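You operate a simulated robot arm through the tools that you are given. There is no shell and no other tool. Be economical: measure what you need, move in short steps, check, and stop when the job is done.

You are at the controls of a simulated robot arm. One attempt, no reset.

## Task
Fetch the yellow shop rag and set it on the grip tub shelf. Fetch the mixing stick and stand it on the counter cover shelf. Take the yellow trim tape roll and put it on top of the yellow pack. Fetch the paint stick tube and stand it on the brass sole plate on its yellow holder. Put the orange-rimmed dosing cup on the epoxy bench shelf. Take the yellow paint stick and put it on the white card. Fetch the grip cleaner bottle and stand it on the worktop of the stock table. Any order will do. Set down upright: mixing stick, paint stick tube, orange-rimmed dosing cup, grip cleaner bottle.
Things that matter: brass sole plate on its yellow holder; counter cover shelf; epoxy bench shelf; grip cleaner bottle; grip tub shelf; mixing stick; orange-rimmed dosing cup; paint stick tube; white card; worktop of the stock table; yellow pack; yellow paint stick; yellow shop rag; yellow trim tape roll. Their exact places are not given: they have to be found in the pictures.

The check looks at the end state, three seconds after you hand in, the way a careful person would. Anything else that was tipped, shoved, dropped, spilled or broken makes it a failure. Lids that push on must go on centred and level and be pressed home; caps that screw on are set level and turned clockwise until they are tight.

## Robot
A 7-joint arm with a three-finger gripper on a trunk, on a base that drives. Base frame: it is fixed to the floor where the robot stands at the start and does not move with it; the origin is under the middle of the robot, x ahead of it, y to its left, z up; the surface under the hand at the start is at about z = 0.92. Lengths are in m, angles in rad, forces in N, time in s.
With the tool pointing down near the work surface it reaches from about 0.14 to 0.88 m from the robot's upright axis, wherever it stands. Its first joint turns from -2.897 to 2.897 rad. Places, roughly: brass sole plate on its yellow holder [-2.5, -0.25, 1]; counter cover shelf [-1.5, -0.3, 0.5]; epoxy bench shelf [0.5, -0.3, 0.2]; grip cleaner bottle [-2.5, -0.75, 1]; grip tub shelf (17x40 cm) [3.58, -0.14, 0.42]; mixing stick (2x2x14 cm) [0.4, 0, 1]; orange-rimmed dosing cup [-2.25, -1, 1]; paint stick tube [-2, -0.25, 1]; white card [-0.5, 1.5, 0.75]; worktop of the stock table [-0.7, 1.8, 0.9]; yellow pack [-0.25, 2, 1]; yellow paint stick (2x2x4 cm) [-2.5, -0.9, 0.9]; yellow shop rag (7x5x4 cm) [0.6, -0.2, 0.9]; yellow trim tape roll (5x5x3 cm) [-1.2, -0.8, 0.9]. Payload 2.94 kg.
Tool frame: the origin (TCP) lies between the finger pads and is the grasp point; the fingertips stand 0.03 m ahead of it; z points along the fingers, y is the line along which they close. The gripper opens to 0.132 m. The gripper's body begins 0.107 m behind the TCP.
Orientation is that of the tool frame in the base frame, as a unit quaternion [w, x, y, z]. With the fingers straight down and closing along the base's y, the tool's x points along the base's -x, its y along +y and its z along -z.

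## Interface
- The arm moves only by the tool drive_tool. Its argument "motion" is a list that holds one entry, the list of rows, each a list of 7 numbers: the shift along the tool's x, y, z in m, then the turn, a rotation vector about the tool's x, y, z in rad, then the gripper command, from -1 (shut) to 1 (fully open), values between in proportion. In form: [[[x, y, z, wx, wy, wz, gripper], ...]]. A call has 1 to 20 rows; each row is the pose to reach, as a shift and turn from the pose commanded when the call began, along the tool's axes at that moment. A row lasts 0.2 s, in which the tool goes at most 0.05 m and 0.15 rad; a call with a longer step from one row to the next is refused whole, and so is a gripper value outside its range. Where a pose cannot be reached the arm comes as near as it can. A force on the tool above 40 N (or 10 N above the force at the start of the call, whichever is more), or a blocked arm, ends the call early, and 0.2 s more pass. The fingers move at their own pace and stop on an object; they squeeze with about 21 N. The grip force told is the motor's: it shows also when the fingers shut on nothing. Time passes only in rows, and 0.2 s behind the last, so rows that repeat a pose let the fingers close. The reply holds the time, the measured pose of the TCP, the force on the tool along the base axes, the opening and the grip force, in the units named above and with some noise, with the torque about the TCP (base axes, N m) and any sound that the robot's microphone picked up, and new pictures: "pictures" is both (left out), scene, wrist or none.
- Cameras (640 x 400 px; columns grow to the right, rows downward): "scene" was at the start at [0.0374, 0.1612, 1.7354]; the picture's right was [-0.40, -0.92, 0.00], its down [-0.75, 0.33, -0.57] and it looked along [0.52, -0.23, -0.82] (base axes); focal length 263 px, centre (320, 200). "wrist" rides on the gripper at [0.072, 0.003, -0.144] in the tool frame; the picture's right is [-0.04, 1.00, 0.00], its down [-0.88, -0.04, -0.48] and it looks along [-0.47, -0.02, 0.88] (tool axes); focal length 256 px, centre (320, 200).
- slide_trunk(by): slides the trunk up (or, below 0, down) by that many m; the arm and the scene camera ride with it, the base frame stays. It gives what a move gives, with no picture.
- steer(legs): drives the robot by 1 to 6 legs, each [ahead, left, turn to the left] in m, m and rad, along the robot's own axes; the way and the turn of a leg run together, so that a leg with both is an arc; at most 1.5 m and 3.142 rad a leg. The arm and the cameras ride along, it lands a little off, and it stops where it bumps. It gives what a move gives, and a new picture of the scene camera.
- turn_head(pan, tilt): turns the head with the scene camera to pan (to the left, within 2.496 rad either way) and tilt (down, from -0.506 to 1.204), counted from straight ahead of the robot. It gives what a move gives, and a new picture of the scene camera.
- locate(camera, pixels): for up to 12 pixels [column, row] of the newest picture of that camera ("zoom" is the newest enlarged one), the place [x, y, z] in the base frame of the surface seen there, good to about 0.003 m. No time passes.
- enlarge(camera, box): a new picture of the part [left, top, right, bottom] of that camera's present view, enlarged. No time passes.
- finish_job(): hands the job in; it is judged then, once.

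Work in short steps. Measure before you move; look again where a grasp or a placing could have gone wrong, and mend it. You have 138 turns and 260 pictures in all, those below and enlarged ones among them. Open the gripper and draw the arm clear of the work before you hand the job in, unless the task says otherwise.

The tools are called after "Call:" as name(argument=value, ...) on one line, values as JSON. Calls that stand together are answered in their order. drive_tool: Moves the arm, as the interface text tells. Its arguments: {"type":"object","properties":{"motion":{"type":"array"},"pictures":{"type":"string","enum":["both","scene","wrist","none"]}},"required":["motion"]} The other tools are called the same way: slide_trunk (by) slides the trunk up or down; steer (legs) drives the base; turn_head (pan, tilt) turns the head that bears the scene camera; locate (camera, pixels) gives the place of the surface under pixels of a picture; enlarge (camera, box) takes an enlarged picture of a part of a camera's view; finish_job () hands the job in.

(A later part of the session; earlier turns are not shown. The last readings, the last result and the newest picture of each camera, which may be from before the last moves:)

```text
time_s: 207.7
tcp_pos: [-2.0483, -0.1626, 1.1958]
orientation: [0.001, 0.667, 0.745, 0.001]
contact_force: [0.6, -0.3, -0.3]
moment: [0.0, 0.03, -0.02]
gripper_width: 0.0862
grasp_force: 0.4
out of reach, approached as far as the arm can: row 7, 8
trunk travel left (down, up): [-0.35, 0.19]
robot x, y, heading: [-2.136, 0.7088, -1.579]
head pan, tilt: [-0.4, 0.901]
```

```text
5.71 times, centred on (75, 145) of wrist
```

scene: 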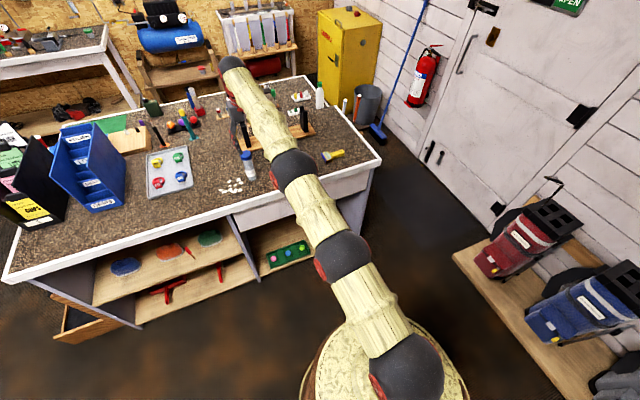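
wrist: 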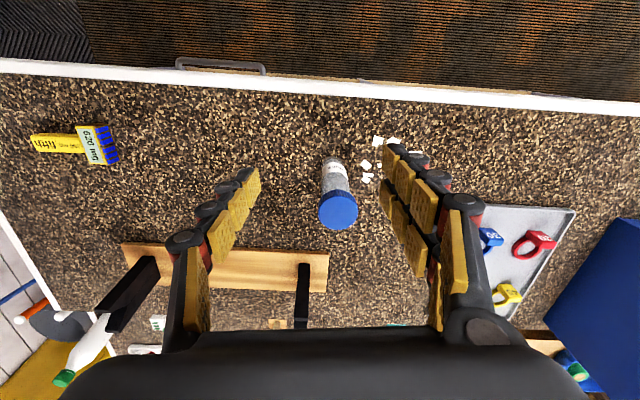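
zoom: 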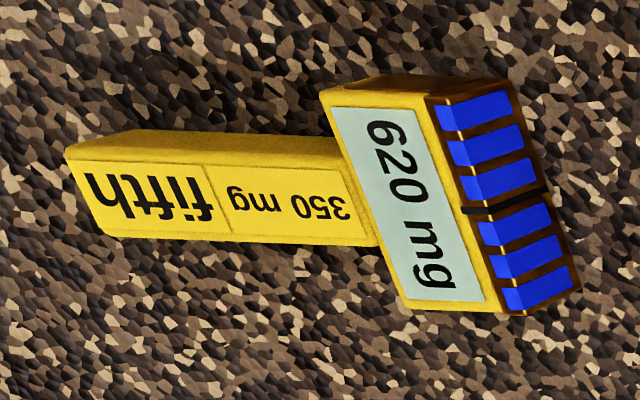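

Tube axis ≈ (-2.020,-0.249), cap top 1.073. I move the base 0.15 ahead for reach and look again with the wrist.

Call:
steer(legs=[[0.15, 0, 0]])

```text
time_s: 209.1
tcp_pos: [-2.0483, -0.3195, 1.1932]
orientation: [0.0, 0.667, 0.745, 0.001]
contact_force: [0.3, -1.1, -0.2]
moment: [0.01, -0.01, 0.0]
gripper_width: 0.0857
grasp_force: 0.1
trunk travel left (down, up): [-0.35, 0.19]
robot x, y, heading: [-2.1358, 0.5567, -1.576]
head pan, tilt: [-0.4, 0.901]
```

scene: 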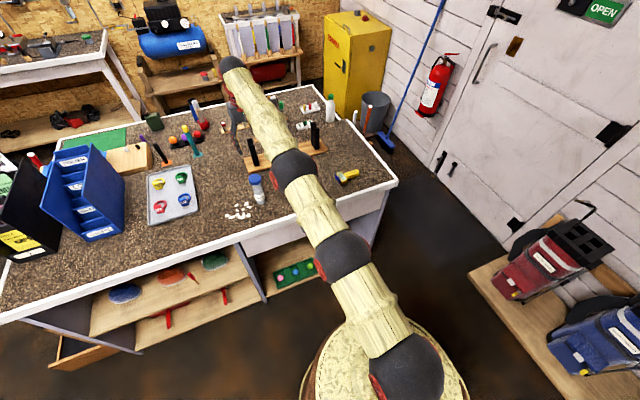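

I shift over the tube and descend to just above its cap.

Call:
drive_tool(motion=[[[0.033, 0.018, 0, 0, 0, 0, 0.3], [0.067, 0.0356, 0.0, 0, 0, 0, 0.3], [0.067, 0.0356, 0.04, 0, 0, 0, 0.3], [0.067, 0.0356, 0.075, 0, 0, 0, 0.3]]], pictures="wrist")

Call:
locate(camera="wrist", pixels=[[320, 150], [300, 150], [320, 130], [340, 150], [320, 170]])

```text
time_s: 210.1
tcp_pos: [-2.0201, -0.2484, 1.121]
orientation: [0.001, 0.667, 0.745, 0.001]
contact_force: [0.1, -1.2, -0.9]
moment: [0.06, 0.02, -0.01]
gripper_width: 0.0855
grasp_force: 0.2
trunk travel left (down, up): [-0.35, 0.19]
robot x, y, heading: [-2.1358, 0.5534, -1.572]
head pan, tilt: [-0.4, 0.901]
```

wrist: 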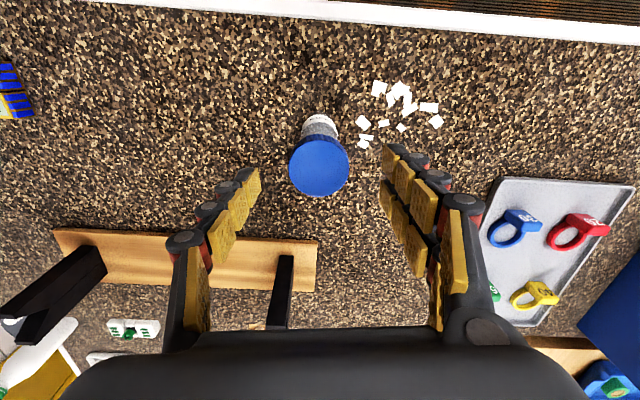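

```text
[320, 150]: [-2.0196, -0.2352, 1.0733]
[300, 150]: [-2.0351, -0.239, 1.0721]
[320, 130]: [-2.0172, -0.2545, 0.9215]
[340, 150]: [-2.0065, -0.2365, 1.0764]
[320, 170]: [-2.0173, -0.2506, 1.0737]
```

Well centred. I descend to z≈1.02, close and lift.

Call:
drive_tool(motion=[[[0, 0, 0.04, 0, 0, 0, 0.3], [0, 0, 0.08, 0, 0, 0, 0.3], [0, 0, 0.1, 0, 0, 0, 0.3], [0, 0, 0.1, 0, 0, 0, -1], [0, 0, 0.1, 0, 0, 0, -1], [0, 0, 0.1, 0, 0, 0, -1], [0, 0, 0.1, 0, 0, 0, -1], [0, 0, 0.1, 0, 0, 0, -1], [0, 0, 0.08, 0, 0, 0, -1], [0, 0, 0.04, 0, 0, 0, -1], [0, 0, 0.0, 0, 0, 0, -1]]], pictures="wrist")

```text
time_s: 212.5
tcp_pos: [-2.0191, -0.2457, 1.1201]
orientation: [0.0, 0.666, 0.746, 0.002]
contact_force: [-0.5, 0.2, -1.4]
moment: [-0.07, 0.0, -0.02]
gripper_width: 0.0406
grasp_force: 20.7
trunk travel left (down, up): [-0.35, 0.19]
robot x, y, heading: [-2.1323, 0.5601, -1.579]
head pan, tilt: [-0.4, 0.901]
```

wrist: 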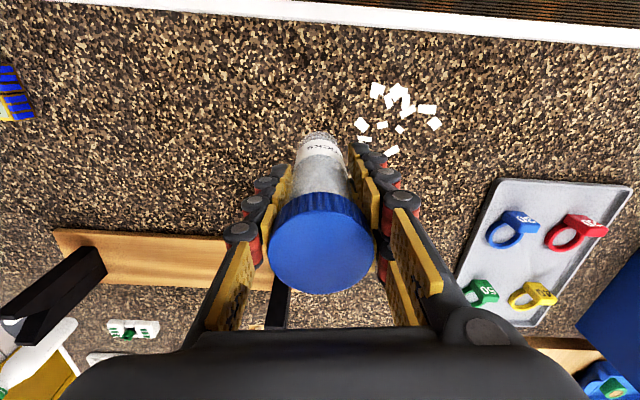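

Tube held. I slide the base right 0.33 toward the yellow holder and look.

Call:
steer(legs=[[-0.05, -0.33, 0]])

Call:
drive_tool(motion=[[[0, 0, 0, 0, 0, 0, -1]]], pictures="wrist")

Call:
enlarge(camera="wrist", box=[180, 40, 340, 200])

```text
time_s: 214.7
tcp_pos: [-2.3497, -0.1947, 1.1208]
orientation: [0.0, 0.667, 0.745, 0.002]
contact_force: [0.0, 0.1, -1.4]
moment: [-0.05, -0.03, 0.0]
gripper_width: 0.0405
grasp_force: 21.0
trunk travel left (down, up): [-0.35, 0.19]
robot x, y, heading: [-2.4693, 0.6032, -1.574]
head pan, tilt: [-0.4, 0.901]
```

scene: 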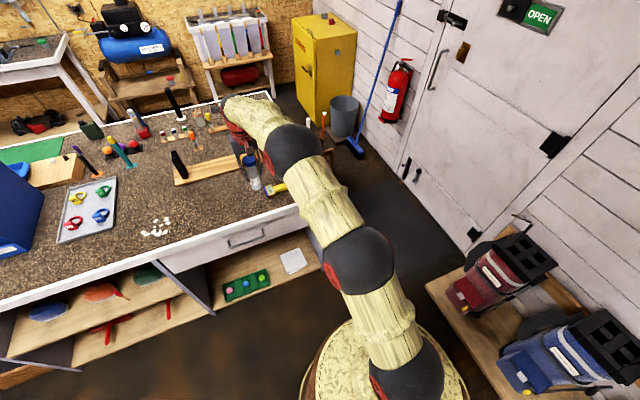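

```text
time_s: 215.1
tcp_pos: [-2.3486, -0.1948, 1.1204]
orientation: [0.0, 0.667, 0.745, 0.0]
contact_force: [-0.3, 0.1, -1.1]
moment: [-0.02, -0.01, -0.02]
gripper_width: 0.0406
grasp_force: 21.1
trunk travel left (down, up): [-0.35, 0.19]
robot x, y, heading: [-2.4669, 0.6073, -1.575]
head pan, tilt: [-0.4, 0.901]
```

wrist: 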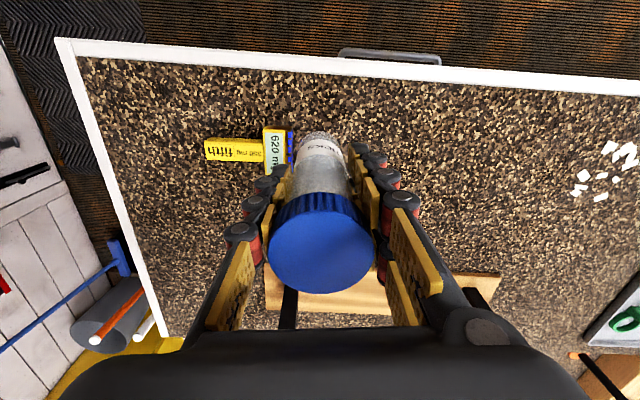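

```text
2.50 times, centred on (260, 120) of wrist
```

zoom: 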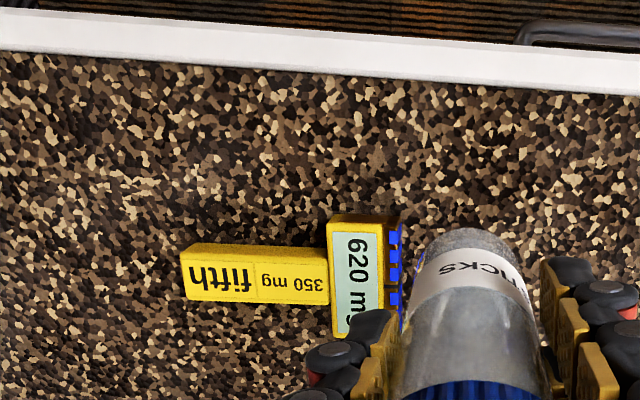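

The tube hides part of the head. I shift the hand +x 0.07 and measure the head's top face.

Call:
drive_tool(motion=[[[0, 0.035, 0, 0, 0, 0, -1], [0, 0.07, 0, 0, 0, 0, -1]]], pictures="wrist")

Call:
enlarge(camera="wrist", box=[150, 90, 290, 200])

```text
time_s: 215.7
tcp_pos: [-2.2801, -0.1853, 1.1213]
orientation: [-0.001, 0.666, 0.746, 0.001]
contact_force: [0.0, 0.3, -1.3]
moment: [0.02, 0.04, -0.01]
gripper_width: 0.0404
grasp_force: 21.2
trunk travel left (down, up): [-0.35, 0.19]
robot x, y, heading: [-2.4668, 0.6053, -1.575]
head pan, tilt: [-0.4, 0.901]
```

wrist: 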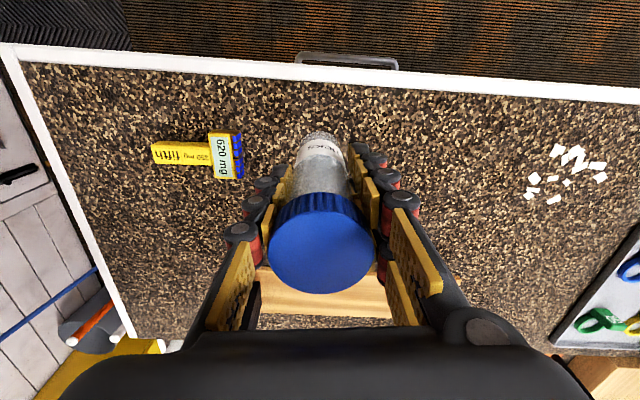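

```text
3.64 times, centred on (220, 145) of wrist
```

zoom: 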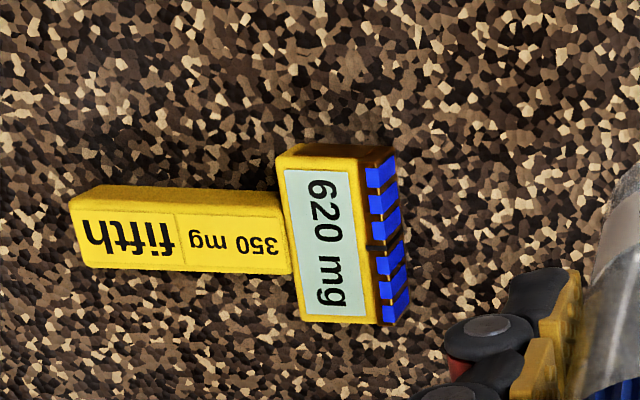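

Call:
locate(camera="zoom", pixels=[[283, 172], [305, 318], [375, 320], [395, 320], [355, 170], [370, 165], [385, 240], [330, 240], [400, 240], [372, 245], [80, 220], [270, 230]])

```text
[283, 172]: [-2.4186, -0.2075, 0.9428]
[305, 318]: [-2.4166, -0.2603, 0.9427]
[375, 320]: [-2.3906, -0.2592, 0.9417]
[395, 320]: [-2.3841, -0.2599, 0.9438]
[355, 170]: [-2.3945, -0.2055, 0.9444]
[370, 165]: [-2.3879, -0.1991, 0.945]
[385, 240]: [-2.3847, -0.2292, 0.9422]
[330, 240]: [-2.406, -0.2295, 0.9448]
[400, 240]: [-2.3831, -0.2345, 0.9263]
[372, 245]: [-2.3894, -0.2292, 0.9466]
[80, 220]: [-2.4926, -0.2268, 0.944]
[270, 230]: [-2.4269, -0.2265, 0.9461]
```

Head top: x -2.419…-2.379, y -0.26…-0.203, z≈0.944. I move the tube over its centre (-2.400,-0.231) and lower to just above.

Call:
drive_tool(motion=[[[-0.011, -0.0415, 0, 0, 0, 0, -1], [-0.021, -0.083, 0, 0, 0, 0, -1], [-0.032, -0.1245, 0, 0, 0, 0, -1], [-0.032, -0.1245, 0.03, 0, 0, 0, -1], [-0.032, -0.1245, 0.055, 0, 0, 0, -1], [-0.032, -0.1245, 0.068, 0, 0, 0, -1], [-0.032, -0.1245, 0.068, 0, 0, 0, -1]]], pictures="wrist")

Call:
enlarge(camera="scene", box=[220, 130, 320, 220])

```text
time_s: 217.3
tcp_pos: [-2.3997, -0.2338, 1.0545]
orientation: [-0.001, 0.667, 0.745, 0.001]
contact_force: [0.5, 0.3, -0.8]
moment: [0.03, 0.0, -0.01]
gripper_width: 0.0405
grasp_force: 20.6
trunk travel left (down, up): [-0.35, 0.19]
robot x, y, heading: [-2.4707, 0.6062, -1.579]
head pan, tilt: [-0.4, 0.901]
```

wrist: 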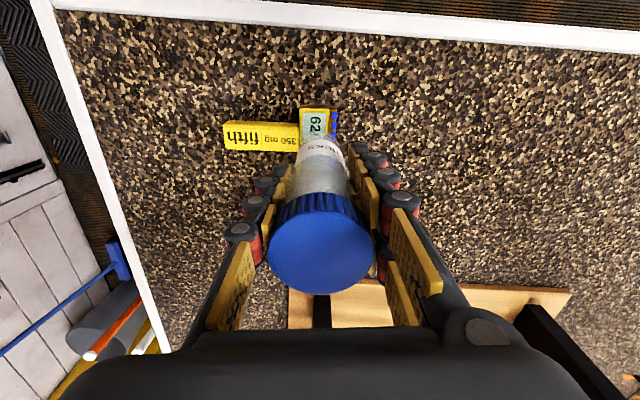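

```text
4.44 times, centred on (270, 175) of scene
```

zoom: 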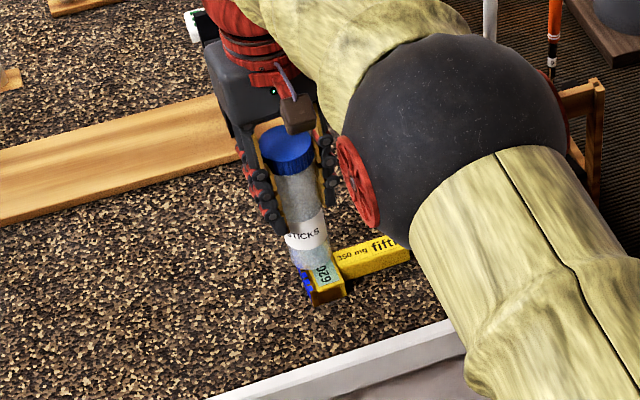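

Over the head. I lower in 1.5 mm steps until contact.

Call:
drive_tool(motion=[[[0, 0, 0.002, 0, 0, 0, -1], [0, 0, 0.004, 0, 0, 0, -1], [0, 0, 0.006, 0, 0, 0, -1], [0, 0, 0.007, 0, 0, 0, -1]]], pictures="none")

Call:
drive_tool(motion=[[[0, 0, 0.001, 0, 0, 0, -1], [0, 0, 0.002, 0, 0, 0, -1]]], pictures="none")

Call:
drive_tool(motion=[[[0, 0, 0.001, 0, 0, 0, -1], [0, 0, 0.002, 0, 0, 0, -1]]], pictures="none")

```text
time_s: 218.3
tcp_pos: [-2.3989, -0.2328, 1.0452]
orientation: [0.0, 0.667, 0.745, 0.001]
contact_force: [0.7, 0.0, -0.4]
moment: [0.02, -0.01, -0.03]
gripper_width: 0.04
grasp_force: 21.2
trunk travel left (down, up): [-0.35, 0.19]
robot x, y, heading: [-2.4703, 0.6071, -1.58]
head pan, tilt: [-0.4, 0.901]
```

```text
time_s: 218.9
tcp_pos: [-2.3996, -0.2325, 1.0435]
orientation: [0.0, 0.667, 0.745, 0.001]
contact_force: [0.3, -0.6, -0.1]
moment: [-0.01, -0.03, 0.02]
gripper_width: 0.0402
grasp_force: 20.9
trunk travel left (down, up): [-0.35, 0.19]
robot x, y, heading: [-2.4688, 0.6046, -1.575]
head pan, tilt: [-0.4, 0.901]
```

```text
time_s: 219.5
tcp_pos: [-2.4001, -0.232, 1.0428]
orientation: [0.001, 0.667, 0.745, 0.001]
contact_force: [-0.8, 1.5, 6.5]
moment: [0.03, -0.11, 0.01]
gripper_width: 0.0401
grasp_force: 21.0
trunk travel left (down, up): [-0.35, 0.19]
robot x, y, heading: [-2.4698, 0.6044, -1.575]
head pan, tilt: [-0.4, 0.901]
```

Contact. I ease 0.7 mm, release slowly, and rise straight up.

Call:
drive_tool(motion=[[[0, 0, -0.0007, 0, 0, 0, -1], [0, 0, -0.0007, 0, 0, 0, -0.35], [0, 0, -0.0007, 0, 0, 0, -0.3], [0, 0, -0.0007, 0, 0, 0, -0.2], [0, 0, -0.0007, 0, 0, 0, 0.0], [0, 0, -0.0007, 0, 0, 0, 0.3], [0, 0, -0.0007, 0, 0, 0, 0.3], [0, 0, -0.03, 0, 0, 0, 0.3], [0, 0, -0.07, 0, 0, 0, 0.3], [0, 0, -0.11, 0, 0, 0, 0.3], [0, 0, -0.15, 0, 0, 0, 0.3]]])

Call:
enlarge(camera="scene", box=[220, 130, 320, 220])

```text
time_s: 221.9
tcp_pos: [-2.3995, -0.2309, 1.1916]
orientation: [0.0, 0.668, 0.745, 0.001]
contact_force: [0.2, 0.6, 0.2]
moment: [-0.04, 0.0, -0.03]
gripper_width: 0.0858
grasp_force: 0.1
trunk travel left (down, up): [-0.35, 0.19]
robot x, y, heading: [-2.471, 0.6045, -1.572]
head pan, tilt: [-0.4, 0.901]
```

scene: 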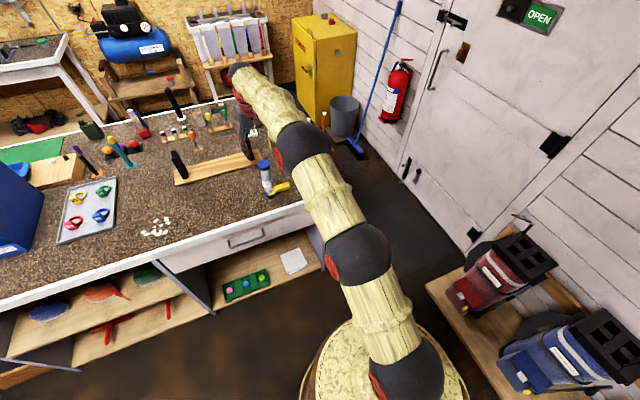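
wrist: 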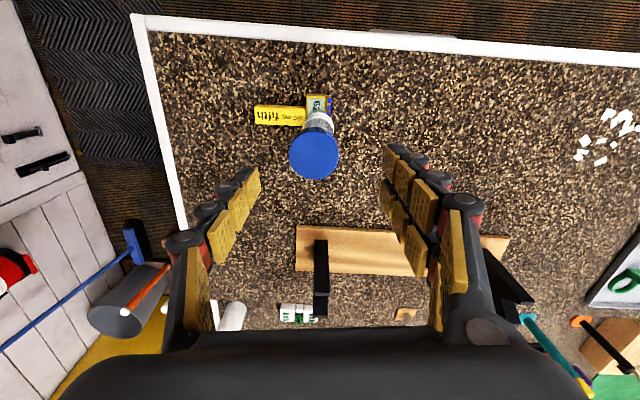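

```text
4.44 times, centred on (270, 175) of scene
```

zoom: 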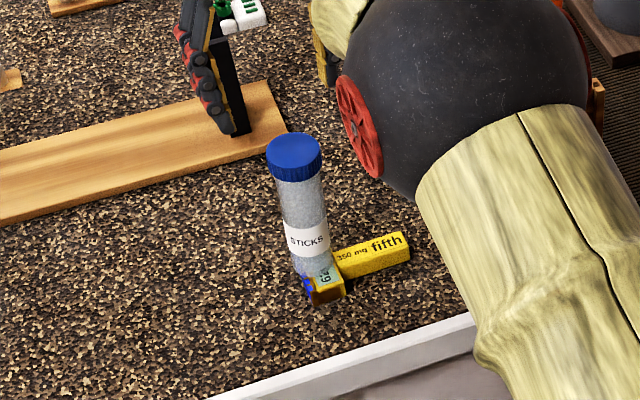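

The tube stands. Now I survey the west/far side of the island for the bottle, cup and paint stick.

Call:
steer(legs=[[-0.2, -0.5, 0]])

Call:
turn_head(pan=0.25, tilt=0.75)

```text
time_s: 225.2
tcp_pos: [-2.9045, -0.0287, 1.1918]
orientation: [0.0, 0.667, 0.745, 0.0]
contact_force: [0.6, -0.5, 1.0]
moment: [-0.02, 0.06, -0.03]
gripper_width: 0.086
grasp_force: 0.0
trunk travel left (down, up): [-0.35, 0.19]
robot x, y, heading: [-2.972, 0.8087, -1.574]
head pan, tilt: [-0.4, 0.901]
stopped in leg 1: the robot was blocked; the commanded pose is now the measured one
```

scene: 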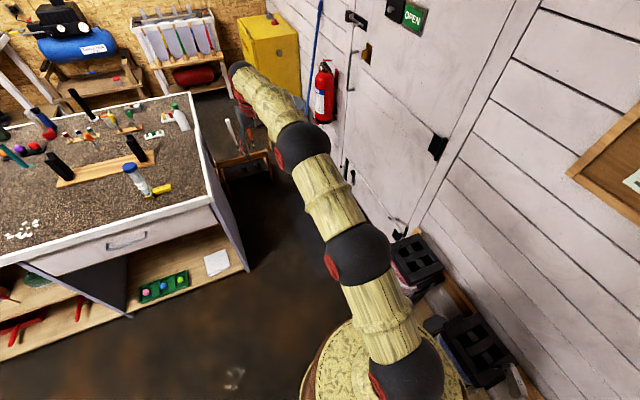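

```text
time_s: 226.2
tcp_pos: [-2.9042, -0.0286, 1.191]
orientation: [-0.001, 0.667, 0.745, 0.001]
contact_force: [0.0, 0.2, 0.1]
moment: [0.0, 0.0, -0.04]
gripper_width: 0.0858
grasp_force: 0.0
trunk travel left (down, up): [-0.35, 0.19]
robot x, y, heading: [-2.9717, 0.8095, -1.576]
head pan, tilt: [0.25, 0.75]
```

scene: 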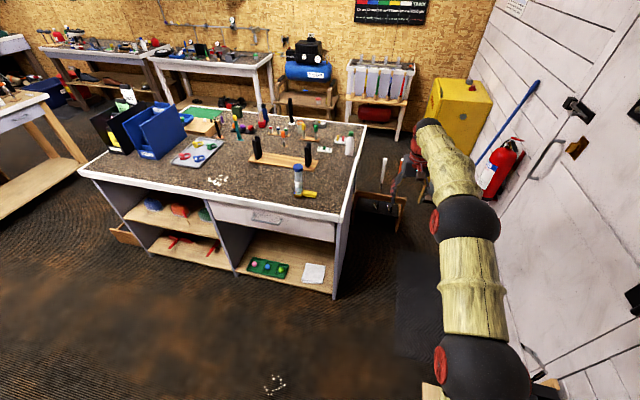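

I locate the rack, walls and gaps around the island's west and far sides.

Call:
locate(camera="scene", pixels=[[385, 195], [368, 212], [402, 225], [345, 115], [350, 140], [410, 165], [470, 190], [380, 125], [420, 250], [305, 90], [350, 148], [345, 130]])

Call:
enlarge(camera="scene", box=[180, 80, 420, 230])

```text
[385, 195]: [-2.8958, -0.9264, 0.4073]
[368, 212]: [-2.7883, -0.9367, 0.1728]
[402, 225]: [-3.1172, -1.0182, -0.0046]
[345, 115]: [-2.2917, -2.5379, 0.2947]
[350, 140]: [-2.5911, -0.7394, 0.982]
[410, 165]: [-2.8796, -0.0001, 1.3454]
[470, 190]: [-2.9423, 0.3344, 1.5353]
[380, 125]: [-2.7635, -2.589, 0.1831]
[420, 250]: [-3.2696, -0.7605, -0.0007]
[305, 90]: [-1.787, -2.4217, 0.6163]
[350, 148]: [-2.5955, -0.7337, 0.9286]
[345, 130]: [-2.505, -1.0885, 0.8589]
```

```text
2.67 times, centred on (300, 155) of scene
```

zoom: 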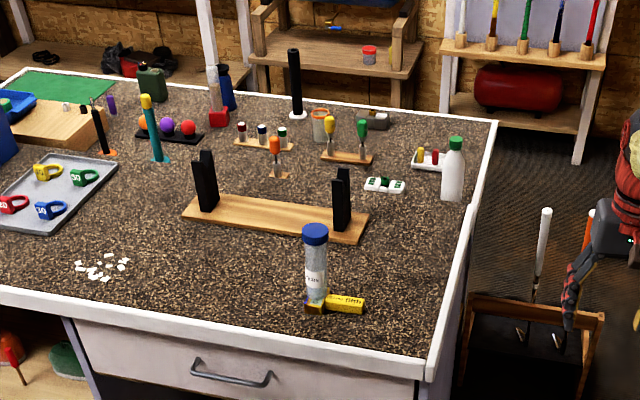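

I measure the rack footprint and club heights, and the items.

Call:
locate(camera="zoom", pixels=[[462, 390], [475, 305], [590, 390], [600, 320], [545, 215], [590, 215], [535, 330], [480, 380], [452, 150], [318, 112], [421, 153], [440, 380]])

Call:
locate(camera="scene", pixels=[[360, 230], [370, 250], [400, 300], [430, 330], [340, 290], [395, 240], [440, 370]])

```text
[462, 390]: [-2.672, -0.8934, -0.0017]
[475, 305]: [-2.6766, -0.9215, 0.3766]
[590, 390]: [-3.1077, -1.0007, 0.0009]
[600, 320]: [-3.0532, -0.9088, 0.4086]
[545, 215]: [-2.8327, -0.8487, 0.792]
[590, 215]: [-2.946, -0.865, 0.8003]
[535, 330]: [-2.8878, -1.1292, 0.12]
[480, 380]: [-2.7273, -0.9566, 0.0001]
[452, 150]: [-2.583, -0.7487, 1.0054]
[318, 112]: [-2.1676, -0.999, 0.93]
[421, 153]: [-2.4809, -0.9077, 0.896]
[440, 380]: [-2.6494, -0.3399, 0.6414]
```

```text
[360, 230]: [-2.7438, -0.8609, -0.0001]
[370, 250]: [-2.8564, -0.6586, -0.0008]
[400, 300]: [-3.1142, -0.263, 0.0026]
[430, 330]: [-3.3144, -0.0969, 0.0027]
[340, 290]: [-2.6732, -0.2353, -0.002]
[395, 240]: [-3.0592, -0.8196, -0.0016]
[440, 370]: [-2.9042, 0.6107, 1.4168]
```

West lane is free down to y≈-0.88. I retract the hand, then drive to about (-3.0,-0.5) and turn to face the island.

Call:
drive_tool(motion=[[[0.045, 0, 0, 0, 0, 0, 0.6], [0.09, 0, -0.01, 0, 0, 0, 0.6], [0.135, 0, -0.02, 0, 0, 0, 0.6], [0.18, 0, -0.03, 0, 0, 0, 0.6], [0.225, 0, -0.04, 0, 0, 0, 0.6], [0.27, 0, -0.05, 0, 0, 0, 0.6], [0.315, 0, -0.05, 0, 0, 0, 0.6]]], pictures="none")

Call:
steer(legs=[[0.65, 0, 0], [0.62, 0, 0], [0, 0, 1.57]])

```text
time_s: 227.8
tcp_pos: [-2.9409, 0.289, 1.2426]
orientation: [-0.001, 0.668, 0.745, 0.001]
contact_force: [-1.1, 0.0, -0.2]
moment: [-0.04, -0.01, 0.02]
gripper_width: 0.1057
grasp_force: 0.2
trunk travel left (down, up): [-0.35, 0.19]
robot x, y, heading: [-2.9724, 0.8079, -1.577]
head pan, tilt: [0.25, 0.75]
```

```text
time_s: 238.2
tcp_pos: [-2.4459, -0.3996, 1.2419]
orientation: [-0.001, -0.053, 0.999, 0.0]
contact_force: [0.4, -0.4, 0.2]
moment: [-0.03, 0.02, 0.03]
gripper_width: 0.1055
grasp_force: 0.0
trunk travel left (down, up): [-0.35, 0.19]
robot x, y, heading: [-2.9656, -0.4329, -0.007]
head pan, tilt: [0.25, 0.75]
```

scene: 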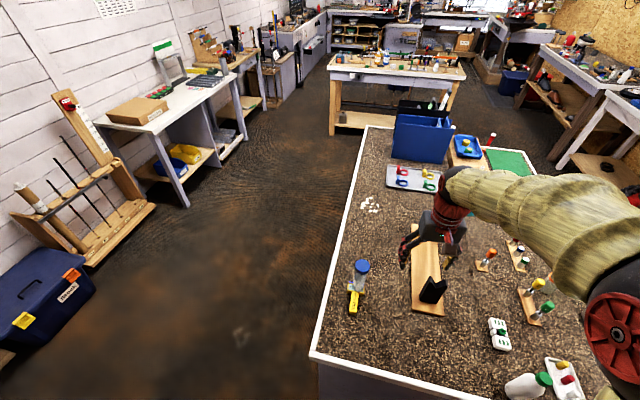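

In position at (-2.966,-0.433). I look down-right at the bottle, tray and cup.

Call:
turn_head(pan=-0.5, tilt=0.9)

```text
time_s: 239.2
tcp_pos: [-2.4465, -0.3993, 1.2423]
orientation: [-0.001, -0.054, 0.999, 0.001]
contact_force: [-0.2, 0.0, 1.0]
moment: [0.0, 0.01, -0.03]
gripper_width: 0.1056
grasp_force: 0.1
trunk travel left (down, up): [-0.35, 0.19]
robot x, y, heading: [-2.9649, -0.4291, -0.006]
head pan, tilt: [-0.499, 0.901]
```

scene: 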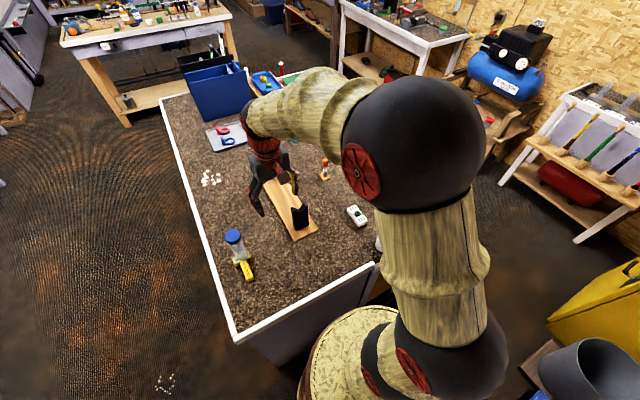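

The arm hides the bottle; I move the hand above its known place (-2.585,-0.748) and use the wrist camera.

Call:
drive_tool(motion=[[[0.022, -0.041, 0, 0, 0, 0, 0.6], [0.044, -0.083, 0, 0, 0, 0, 0.6], [0.066, -0.124, 0, 0, 0, 0, 0.6], [0.088, -0.166, 0, 0, 0, 0, 0.6], [0.109, -0.207, 0, 0, 0, 0, 0.6], [0.131, -0.249, 0, 0, 0, 0, 0.6], [0.153, -0.29, 0, 0, 0, 0, 0.6], [0.175, -0.332, 0, 0, 0, 0, 0.6]]])

```text
time_s: 241.1
tcp_pos: [-2.586, -0.7501, 1.2419]
orientation: [-0.002, -0.053, 0.999, 0.002]
contact_force: [-1.0, -0.2, -1.1]
moment: [0.02, 0.0, 0.02]
gripper_width: 0.1055
grasp_force: 0.1
trunk travel left (down, up): [-0.35, 0.19]
robot x, y, heading: [-2.9658, -0.4309, -0.009]
head pan, tilt: [-0.499, 0.901]
```

scene: 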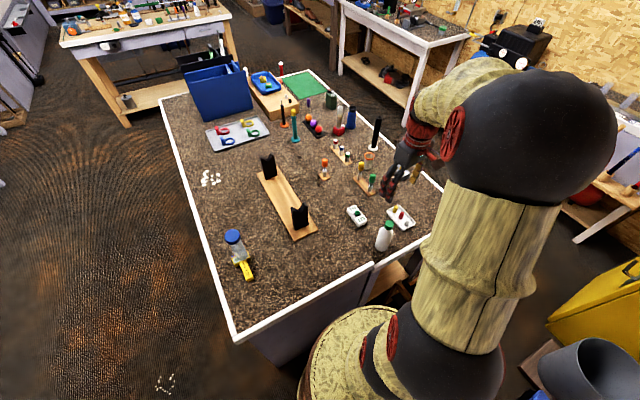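
wrist: 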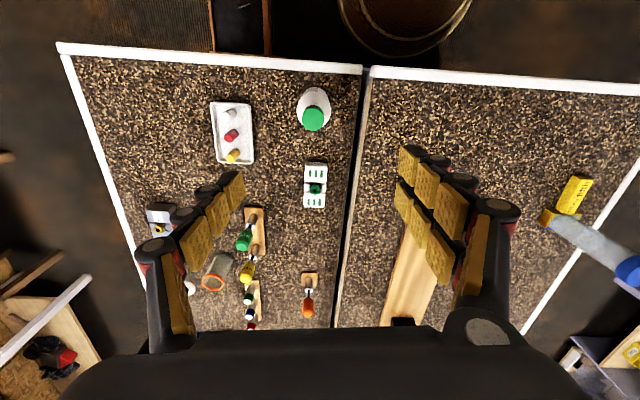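

Bottle at wrist (312,110), tray with yellow stick at (232,156), cup at (215,270). Locating all.

Call:
locate(camera="wrist", pixels=[[313, 118], [303, 118], [324, 118], [313, 100], [313, 130], [345, 105], [232, 154], [233, 160], [212, 281], [215, 262], [318, 170], [280, 120]])

Call:
enlarge(camera="wrist", box=[180, 70, 380, 220])

```text
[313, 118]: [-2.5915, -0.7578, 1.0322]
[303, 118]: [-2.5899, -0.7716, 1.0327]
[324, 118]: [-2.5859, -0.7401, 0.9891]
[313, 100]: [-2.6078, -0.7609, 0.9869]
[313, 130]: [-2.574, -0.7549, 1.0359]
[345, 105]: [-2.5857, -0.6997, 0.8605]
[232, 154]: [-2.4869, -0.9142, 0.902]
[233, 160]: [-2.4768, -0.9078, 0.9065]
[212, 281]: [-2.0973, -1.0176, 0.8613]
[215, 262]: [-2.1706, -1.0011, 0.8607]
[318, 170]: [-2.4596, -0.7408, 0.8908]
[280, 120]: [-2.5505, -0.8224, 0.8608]
```

```text
2.67 times, centred on (280, 145) of wrist
```

zoom: 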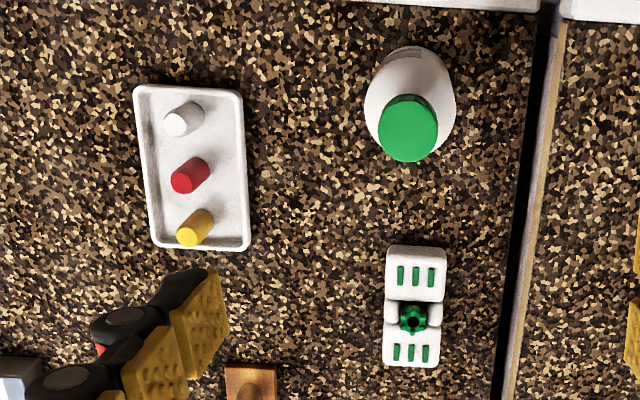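

Bottle axis ≈ (-2.589,-0.758), base 0.861, cap top 1.033. I descend to z≈0.965 and grasp.

Call:
drive_tool(motion=[[[0.004, -0.008, 0.045, 0, 0, 0, 0.6], [0.004, -0.008, 0.09, 0, 0, 0, 0.6], [0.004, -0.008, 0.135, 0, 0, 0, 0.6], [0.004, -0.008, 0.18, 0, 0, 0, 0.6], [0.004, -0.008, 0.225, 0, 0, 0, 0.6], [0.004, -0.008, 0.26, 0, 0, 0, 0.6], [0.004, -0.008, 0.275, 0, 0, 0, 0.6], [0.004, -0.008, 0.275, 0, 0, 0, -1], [0.004, -0.008, 0.275, 0, 0, 0, -1], [0.004, -0.008, 0.275, 0, 0, 0, -1], [0.004, -0.008, 0.275, 0, 0, 0, -1], [0.004, -0.008, 0.275, 0, 0, 0, -1]]])

```text
time_s: 243.7
tcp_pos: [-2.5882, -0.7556, 0.9669]
orientation: [-0.001, -0.054, 0.999, 0.001]
contact_force: [-0.6, 0.1, 0.4]
moment: [0.03, -0.03, 0.01]
gripper_width: 0.0522
grasp_force: 20.9
trunk travel left (down, up): [-0.35, 0.19]
robot x, y, heading: [-2.9679, -0.4289, -0.006]
head pan, tilt: [-0.499, 0.901]
```

scene: 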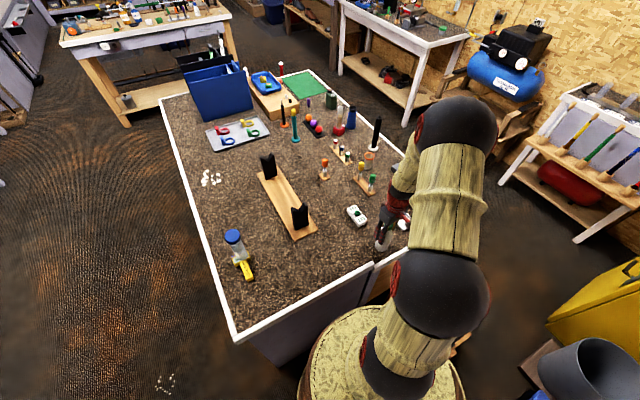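
wrist: 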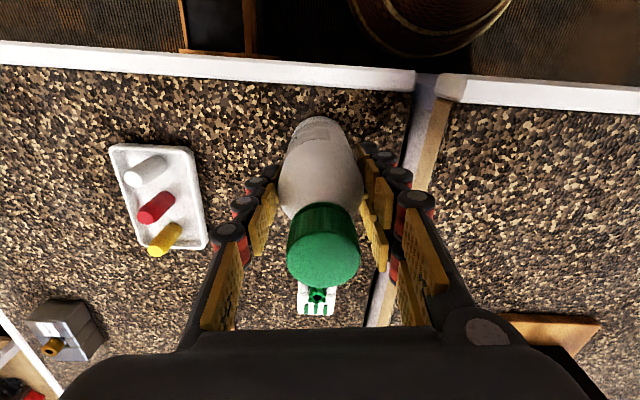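

Bottle gripped. I lift it to clear everything and drive to the stock table.

Call:
drive_tool(motion=[[[0, 0, -0.04, 0, 0, 0, -1], [0, 0, -0.08, 0, 0, 0, -1], [0, 0, -0.12, 0, 0, 0, -1], [0, 0, -0.16, 0, 0, 0, -1], [0, 0, -0.2, 0, 0, 0, -1], [0, 0, -0.24, 0, 0, 0, -1], [0, 0, -0.28, 0, 0, 0, -1], [0, 0, -0.31, 0, 0, 0, -1]]], pictures="none")

Call:
steer(legs=[[0, 0, 1.57], [0.8, 0, 0], [0.5, -1.2, 0], [0.12, -1.0, 0]])

Call:
turn_head(pan=0.3, tilt=0.8)

```text
time_s: 245.4
tcp_pos: [-2.5867, -0.757, 1.2792]
orientation: [-0.001, -0.053, 0.999, 0.001]
contact_force: [-0.4, 0.1, -1.4]
moment: [-0.02, -0.05, 0.02]
gripper_width: 0.0519
grasp_force: 20.9
trunk travel left (down, up): [-0.35, 0.19]
robot x, y, heading: [-2.9675, -0.4317, -0.009]
head pan, tilt: [-0.499, 0.901]
```

```text
time_s: 264.6
tcp_pos: [-0.4218, 1.3588, 1.2761]
orientation: [0.001, 0.748, -0.664, 0.0]
contact_force: [0.3, 0.1, -0.6]
moment: [0.0, -0.01, -0.01]
gripper_width: 0.052
grasp_force: 20.8
trunk travel left (down, up): [-0.35, 0.19]
robot x, y, heading: [-0.7467, 0.9745, 1.571]
head pan, tilt: [-0.499, 0.901]
```

scene: 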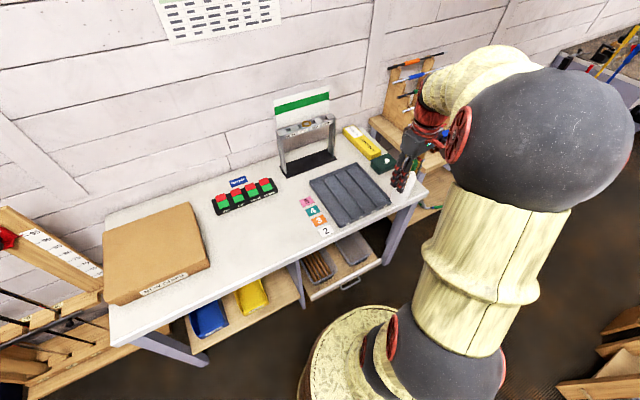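

```text
time_s: 265.7
tcp_pos: [-0.4222, 1.3591, 1.2767]
orientation: [0.001, 0.748, -0.664, 0.0]
contact_force: [0.4, 0.0, -0.9]
moment: [0.01, 0.01, 0.0]
gripper_width: 0.0519
grasp_force: 21.2
trunk travel left (down, up): [-0.35, 0.19]
robot x, y, heading: [-0.7423, 0.9748, 1.571]
head pan, tilt: [0.3, 0.799]
```

scene: 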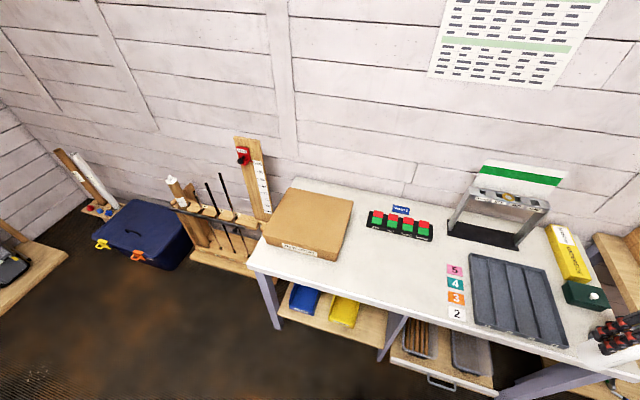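

I see the free area at (400,275), the number cards (white "2" at (457,313)) and the yellow pack (567,252). Locating them.

Call:
locate(camera="scene", pixels=[[400, 270], [370, 285], [457, 313], [455, 298], [565, 240], [580, 265], [552, 228], [430, 290], [340, 300], [380, 300], [590, 260]])

Call:
enlarge(camera="scene", box=[420, 200, 620, 350])

```text
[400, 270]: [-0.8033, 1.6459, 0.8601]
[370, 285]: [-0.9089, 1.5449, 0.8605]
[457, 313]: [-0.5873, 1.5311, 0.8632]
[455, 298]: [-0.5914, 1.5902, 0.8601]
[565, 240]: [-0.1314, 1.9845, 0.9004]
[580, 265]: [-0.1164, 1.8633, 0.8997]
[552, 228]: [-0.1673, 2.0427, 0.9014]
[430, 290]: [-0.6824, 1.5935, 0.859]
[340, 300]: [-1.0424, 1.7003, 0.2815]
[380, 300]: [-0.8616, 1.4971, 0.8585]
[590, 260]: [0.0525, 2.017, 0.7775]
```

```text
2.67 times, centred on (520, 275) of scene
```

zoom: 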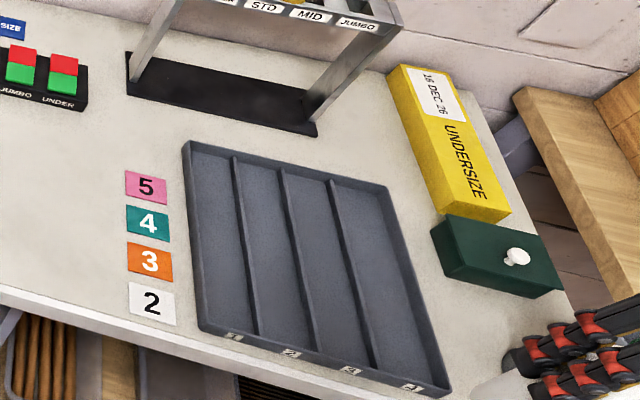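

Worktop z=0.86. I move the bottle over the free spot (-0.80,1.64) and lower to just above.

Call:
drive_tool(motion=[[[-0.032, 0.034, 0, 0, 0, 0, -1], [-0.065, 0.069, 0, 0, 0, 0, -1], [-0.097, 0.103, 0, 0, 0, 0, -1], [-0.129, 0.138, 0, 0, 0, 0, -1], [-0.161, 0.172, 0, 0, 0, 0, -1], [-0.194, 0.206, 0, 0, 0, 0, -1], [-0.226, 0.241, 0, 0, 0, 0, -1], [-0.258, 0.275, 0, 0, 0, 0, -1], [-0.291, 0.31, 0, 0, 0, 0, -1], [-0.323, 0.344, 0, 0, 0, 0, -1], [-0.323, 0.344, 0.045, 0, 0, 0, -1], [-0.323, 0.344, 0.09, 0, 0, 0, -1], [-0.323, 0.344, 0.135, 0, 0, 0, -1], [-0.323, 0.344, 0.18, 0, 0, 0, -1], [-0.323, 0.344, 0.225, 0, 0, 0, -1], [-0.323, 0.344, 0.265, 0, 0, 0, -1], [-0.323, 0.344, 0.29, 0, 0, 0, -1], [-0.323, 0.344, 0.3, 0, 0, 0, -1]]], pictures="scene")

Call:
drive_tool(motion=[[[0, 0, 0.003, 0, 0, 0, -1], [0, 0, 0.006, 0, 0, 0, -1], [0, 0, 0.008, 0, 0, 0, -1], [0, 0, 0.0095, 0, 0, 0, -1]]], pictures="none")

```text
time_s: 269.5
tcp_pos: [-0.8023, 1.6374, 0.9764]
orientation: [0.001, 0.748, -0.663, 0.001]
contact_force: [-1.2, -0.5, -0.8]
moment: [0.01, -0.03, -0.02]
gripper_width: 0.0518
grasp_force: 20.9
trunk travel left (down, up): [-0.35, 0.19]
robot x, y, heading: [-0.7496, 0.9777, 1.572]
head pan, tilt: [0.3, 0.799]
```

scene: 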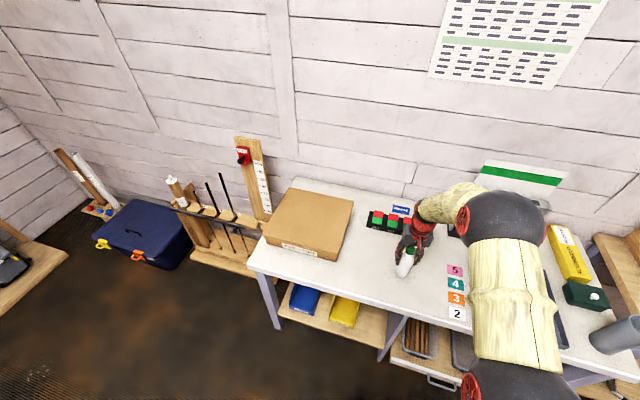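

```text
time_s: 270.5
tcp_pos: [-0.8019, 1.6387, 0.9667]
orientation: [0.002, 0.748, -0.664, 0.0]
contact_force: [-0.4, -0.3, -0.2]
moment: [0.03, 0.0, 0.0]
gripper_width: 0.0516
grasp_force: 21.0
trunk travel left (down, up): [-0.35, 0.19]
robot x, y, heading: [-0.7449, 0.9743, 1.573]
head pan, tilt: [0.3, 0.799]
```

A couple more mm to contact, then release and rise.

Call:
drive_tool(motion=[[[0, 0, 0.001, 0, 0, 0, -1], [0, 0, 0.0018, 0, 0, 0, -1], [0, 0, 0.0018, 0, 0, 0, -1]]], pictures="none")

Call:
drive_tool(motion=[[[0, 0, 0, 0, 0, 0, -0.2], [0, 0, 0, 0, 0, 0, -0.1], [0, 0, 0, 0, 0, 0, 0.1], [0, 0, 0, 0, 0, 0, 0.4], [0, 0, 0, 0, 0, 0, 0.4], [0, 0, 0, 0, 0, 0, 0.4], [0, 0, -0.045, 0, 0, 0, 0.4], [0, 0, -0.09, 0, 0, 0, 0.4], [0, 0, -0.135, 0, 0, 0, 0.4], [0, 0, -0.18, 0, 0, 0, 0.4], [0, 0, -0.225, 0, 0, 0, 0.4], [0, 0, -0.27, 0, 0, 0, 0.4]]])

```text
time_s: 271.3
tcp_pos: [-0.8013, 1.6382, 0.966]
orientation: [0.0, 0.748, -0.664, -0.001]
contact_force: [2.6, -2.9, 11.8]
moment: [-0.29, 0.02, 0.07]
gripper_width: 0.0518
grasp_force: 20.6
trunk travel left (down, up): [-0.35, 0.19]
robot x, y, heading: [-0.744, 0.975, 1.57]
head pan, tilt: [0.3, 0.799]
```

```text
time_s: 273.9
tcp_pos: [-0.802, 1.6359, 1.2364]
orientation: [0.002, 0.748, -0.664, 0.001]
contact_force: [-0.1, -0.6, -0.7]
moment: [0.04, -0.04, -0.03]
gripper_width: 0.0926
grasp_force: 0.1
trunk travel left (down, up): [-0.35, 0.19]
robot x, y, heading: [-0.7465, 0.9767, 1.575]
head pan, tilt: [0.3, 0.799]
```

scene: 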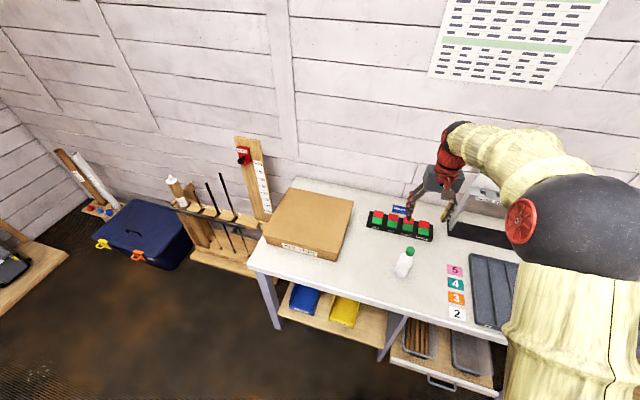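
wrist: 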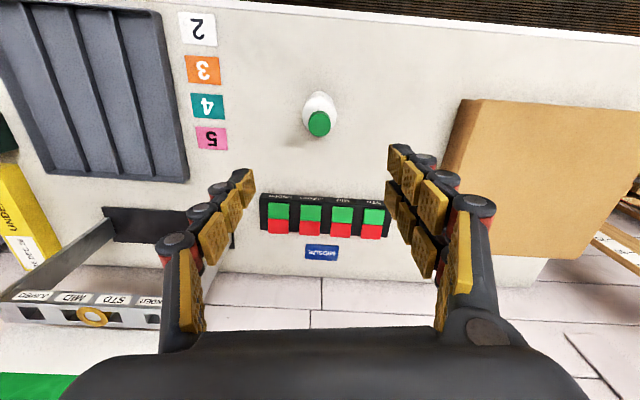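

Bottle stands. I locate the white card precisely, retract the hand, and drive back to the west side.

Call:
locate(camera="wrist", pixels=[[197, 29], [180, 14], [213, 14], [182, 44], [216, 44], [200, 62]])

Call:
drive_tool(motion=[[[0.045, 0, 0, 0, 0, 0, 0.4], [0.09, -0.01, 0, 0, 0, 0, 0.4], [0.135, -0.02, 0, 0, 0, 0, 0.2], [0.18, -0.03, 0, 0, 0, 0, 0], [0.2, -0.04, 0, 0, 0, 0, 0]]], pictures="none")

Call:
steer(legs=[[-0.1, 1.02, 0], [-0.52, 1.2, 0], [-0.82, 0, 0], [0, 0, -1.57]])

```text
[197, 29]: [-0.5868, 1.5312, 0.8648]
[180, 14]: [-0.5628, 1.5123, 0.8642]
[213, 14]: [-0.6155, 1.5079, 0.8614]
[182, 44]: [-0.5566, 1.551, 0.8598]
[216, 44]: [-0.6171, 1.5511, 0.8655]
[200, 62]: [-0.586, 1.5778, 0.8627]
```

```text
time_s: 275.1
tcp_pos: [-0.7366, 1.4447, 1.2358]
orientation: [0.002, 0.748, -0.664, 0.0]
contact_force: [0.7, 0.2, -0.3]
moment: [0.0, -0.01, -0.07]
gripper_width: 0.0659
grasp_force: 0.1
trunk travel left (down, up): [-0.35, 0.19]
robot x, y, heading: [-0.7427, 0.9765, 1.58]
head pan, tilt: [0.3, 0.799]
```

```text
time_s: 286.5
tcp_pos: [-2.9595, 0.8494, 1.2359]
orientation: [0.002, 0.746, -0.666, 0.0]
contact_force: [-0.2, 0.1, 0.4]
moment: [0.02, 0.01, 0.01]
gripper_width: 0.066
grasp_force: 0.0
trunk travel left (down, up): [-0.35, 0.19]
robot x, y, heading: [-2.9693, 0.3807, 1.561]
head pan, tilt: [0.3, 0.799]
stopped in leg 2: the robot was blocked; the commanded pose is now the measured one
```

scene: 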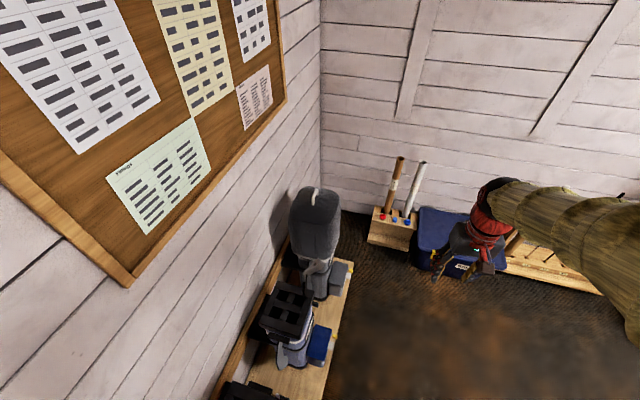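

Touching the bag platform's edge again. I ease right a bit and continue south, then turn east.

Call:
steer(legs=[[-0.2, -0.03, 0], [-0.68, 0, 0], [0, 0, -1.57]])

```text
time_s: 295.3
tcp_pos: [-2.4747, -0.5245, 1.2356]
orientation: [-0.001, -0.058, 0.998, 0.001]
contact_force: [-0.6, 0.4, 0.0]
moment: [0.0, 0.02, -0.01]
gripper_width: 0.066
grasp_force: 0.1
trunk travel left (down, up): [-0.35, 0.19]
robot x, y, heading: [-2.9441, -0.511, 0.001]
head pan, tilt: [0.3, 0.799]
```

scene: 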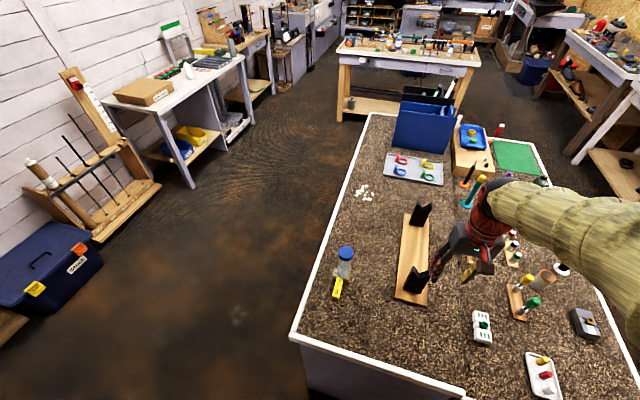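

I move over the yellow paint stick (-2.485,-0.91) and look.

Call:
drive_tool(motion=[[[0.007, -0.047, 0, 0, 0, 0, 0], [0.014, -0.095, 0, 0, 0, 0, 0], [0.02, -0.142, 0, 0, 0, 0, 0], [0.027, -0.19, 0, 0, 0, 0, 0], [0.034, -0.238, 0, 0, 0, 0, 0], [0.041, -0.285, 0, 0, 0, 0, 0], [0.048, -0.333, 0, 0, 0, 0, 0], [0.054, -0.38, 0, 0, 0, 0, -0.2], [0.054, -0.38, 0.045, 0, 0, 0, -0.3], [0.054, -0.38, 0.09, 0, 0, 0, -0.3], [0.054, -0.38, 0.135, 0, 0, 0, -0.3], [0.054, -0.38, 0.18, 0, 0, 0, -0.3]]])

Call:
enlarge(camera="wrist", box=[220, 50, 420, 200])

```text
time_s: 297.9
tcp_pos: [-2.4858, -0.9102, 1.0549]
orientation: [0.0, -0.058, 0.998, 0.001]
contact_force: [0.8, 0.0, 0.5]
moment: [0.01, 0.04, 0.0]
gripper_width: 0.0462
grasp_force: 0.2
trunk travel left (down, up): [-0.35, 0.19]
robot x, y, heading: [-2.942, -0.5153, 0.002]
head pan, tilt: [0.3, 0.799]
```

scene: 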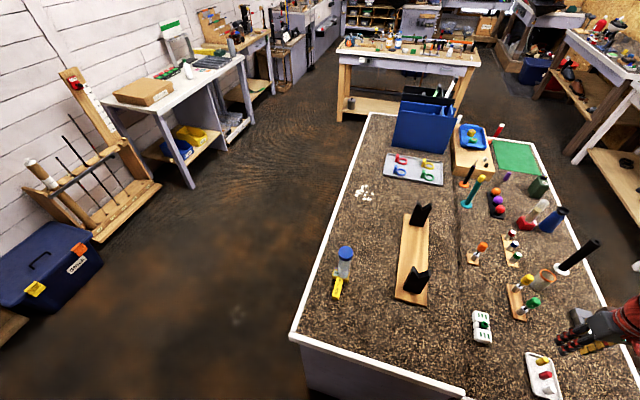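
wrist: 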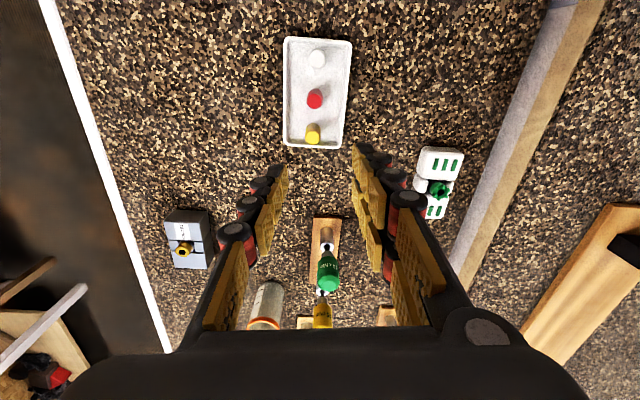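

```text
2.67 times, centred on (320, 125) of wrist
```

zoom: 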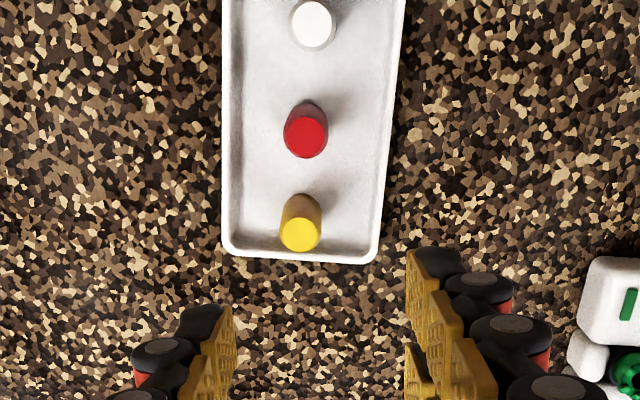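

Call:
locate(camera="zoom", pixels=[[300, 232], [284, 232], [317, 232], [300, 215], [300, 248], [235, 235], [375, 235], [306, 130], [270, 220], [300, 258]])

```text
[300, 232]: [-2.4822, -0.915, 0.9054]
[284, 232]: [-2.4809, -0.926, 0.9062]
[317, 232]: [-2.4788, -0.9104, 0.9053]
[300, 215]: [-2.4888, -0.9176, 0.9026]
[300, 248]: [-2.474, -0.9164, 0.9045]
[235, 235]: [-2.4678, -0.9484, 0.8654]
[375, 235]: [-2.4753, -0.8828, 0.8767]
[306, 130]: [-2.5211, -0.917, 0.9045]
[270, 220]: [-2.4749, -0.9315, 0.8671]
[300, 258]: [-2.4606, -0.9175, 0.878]
```

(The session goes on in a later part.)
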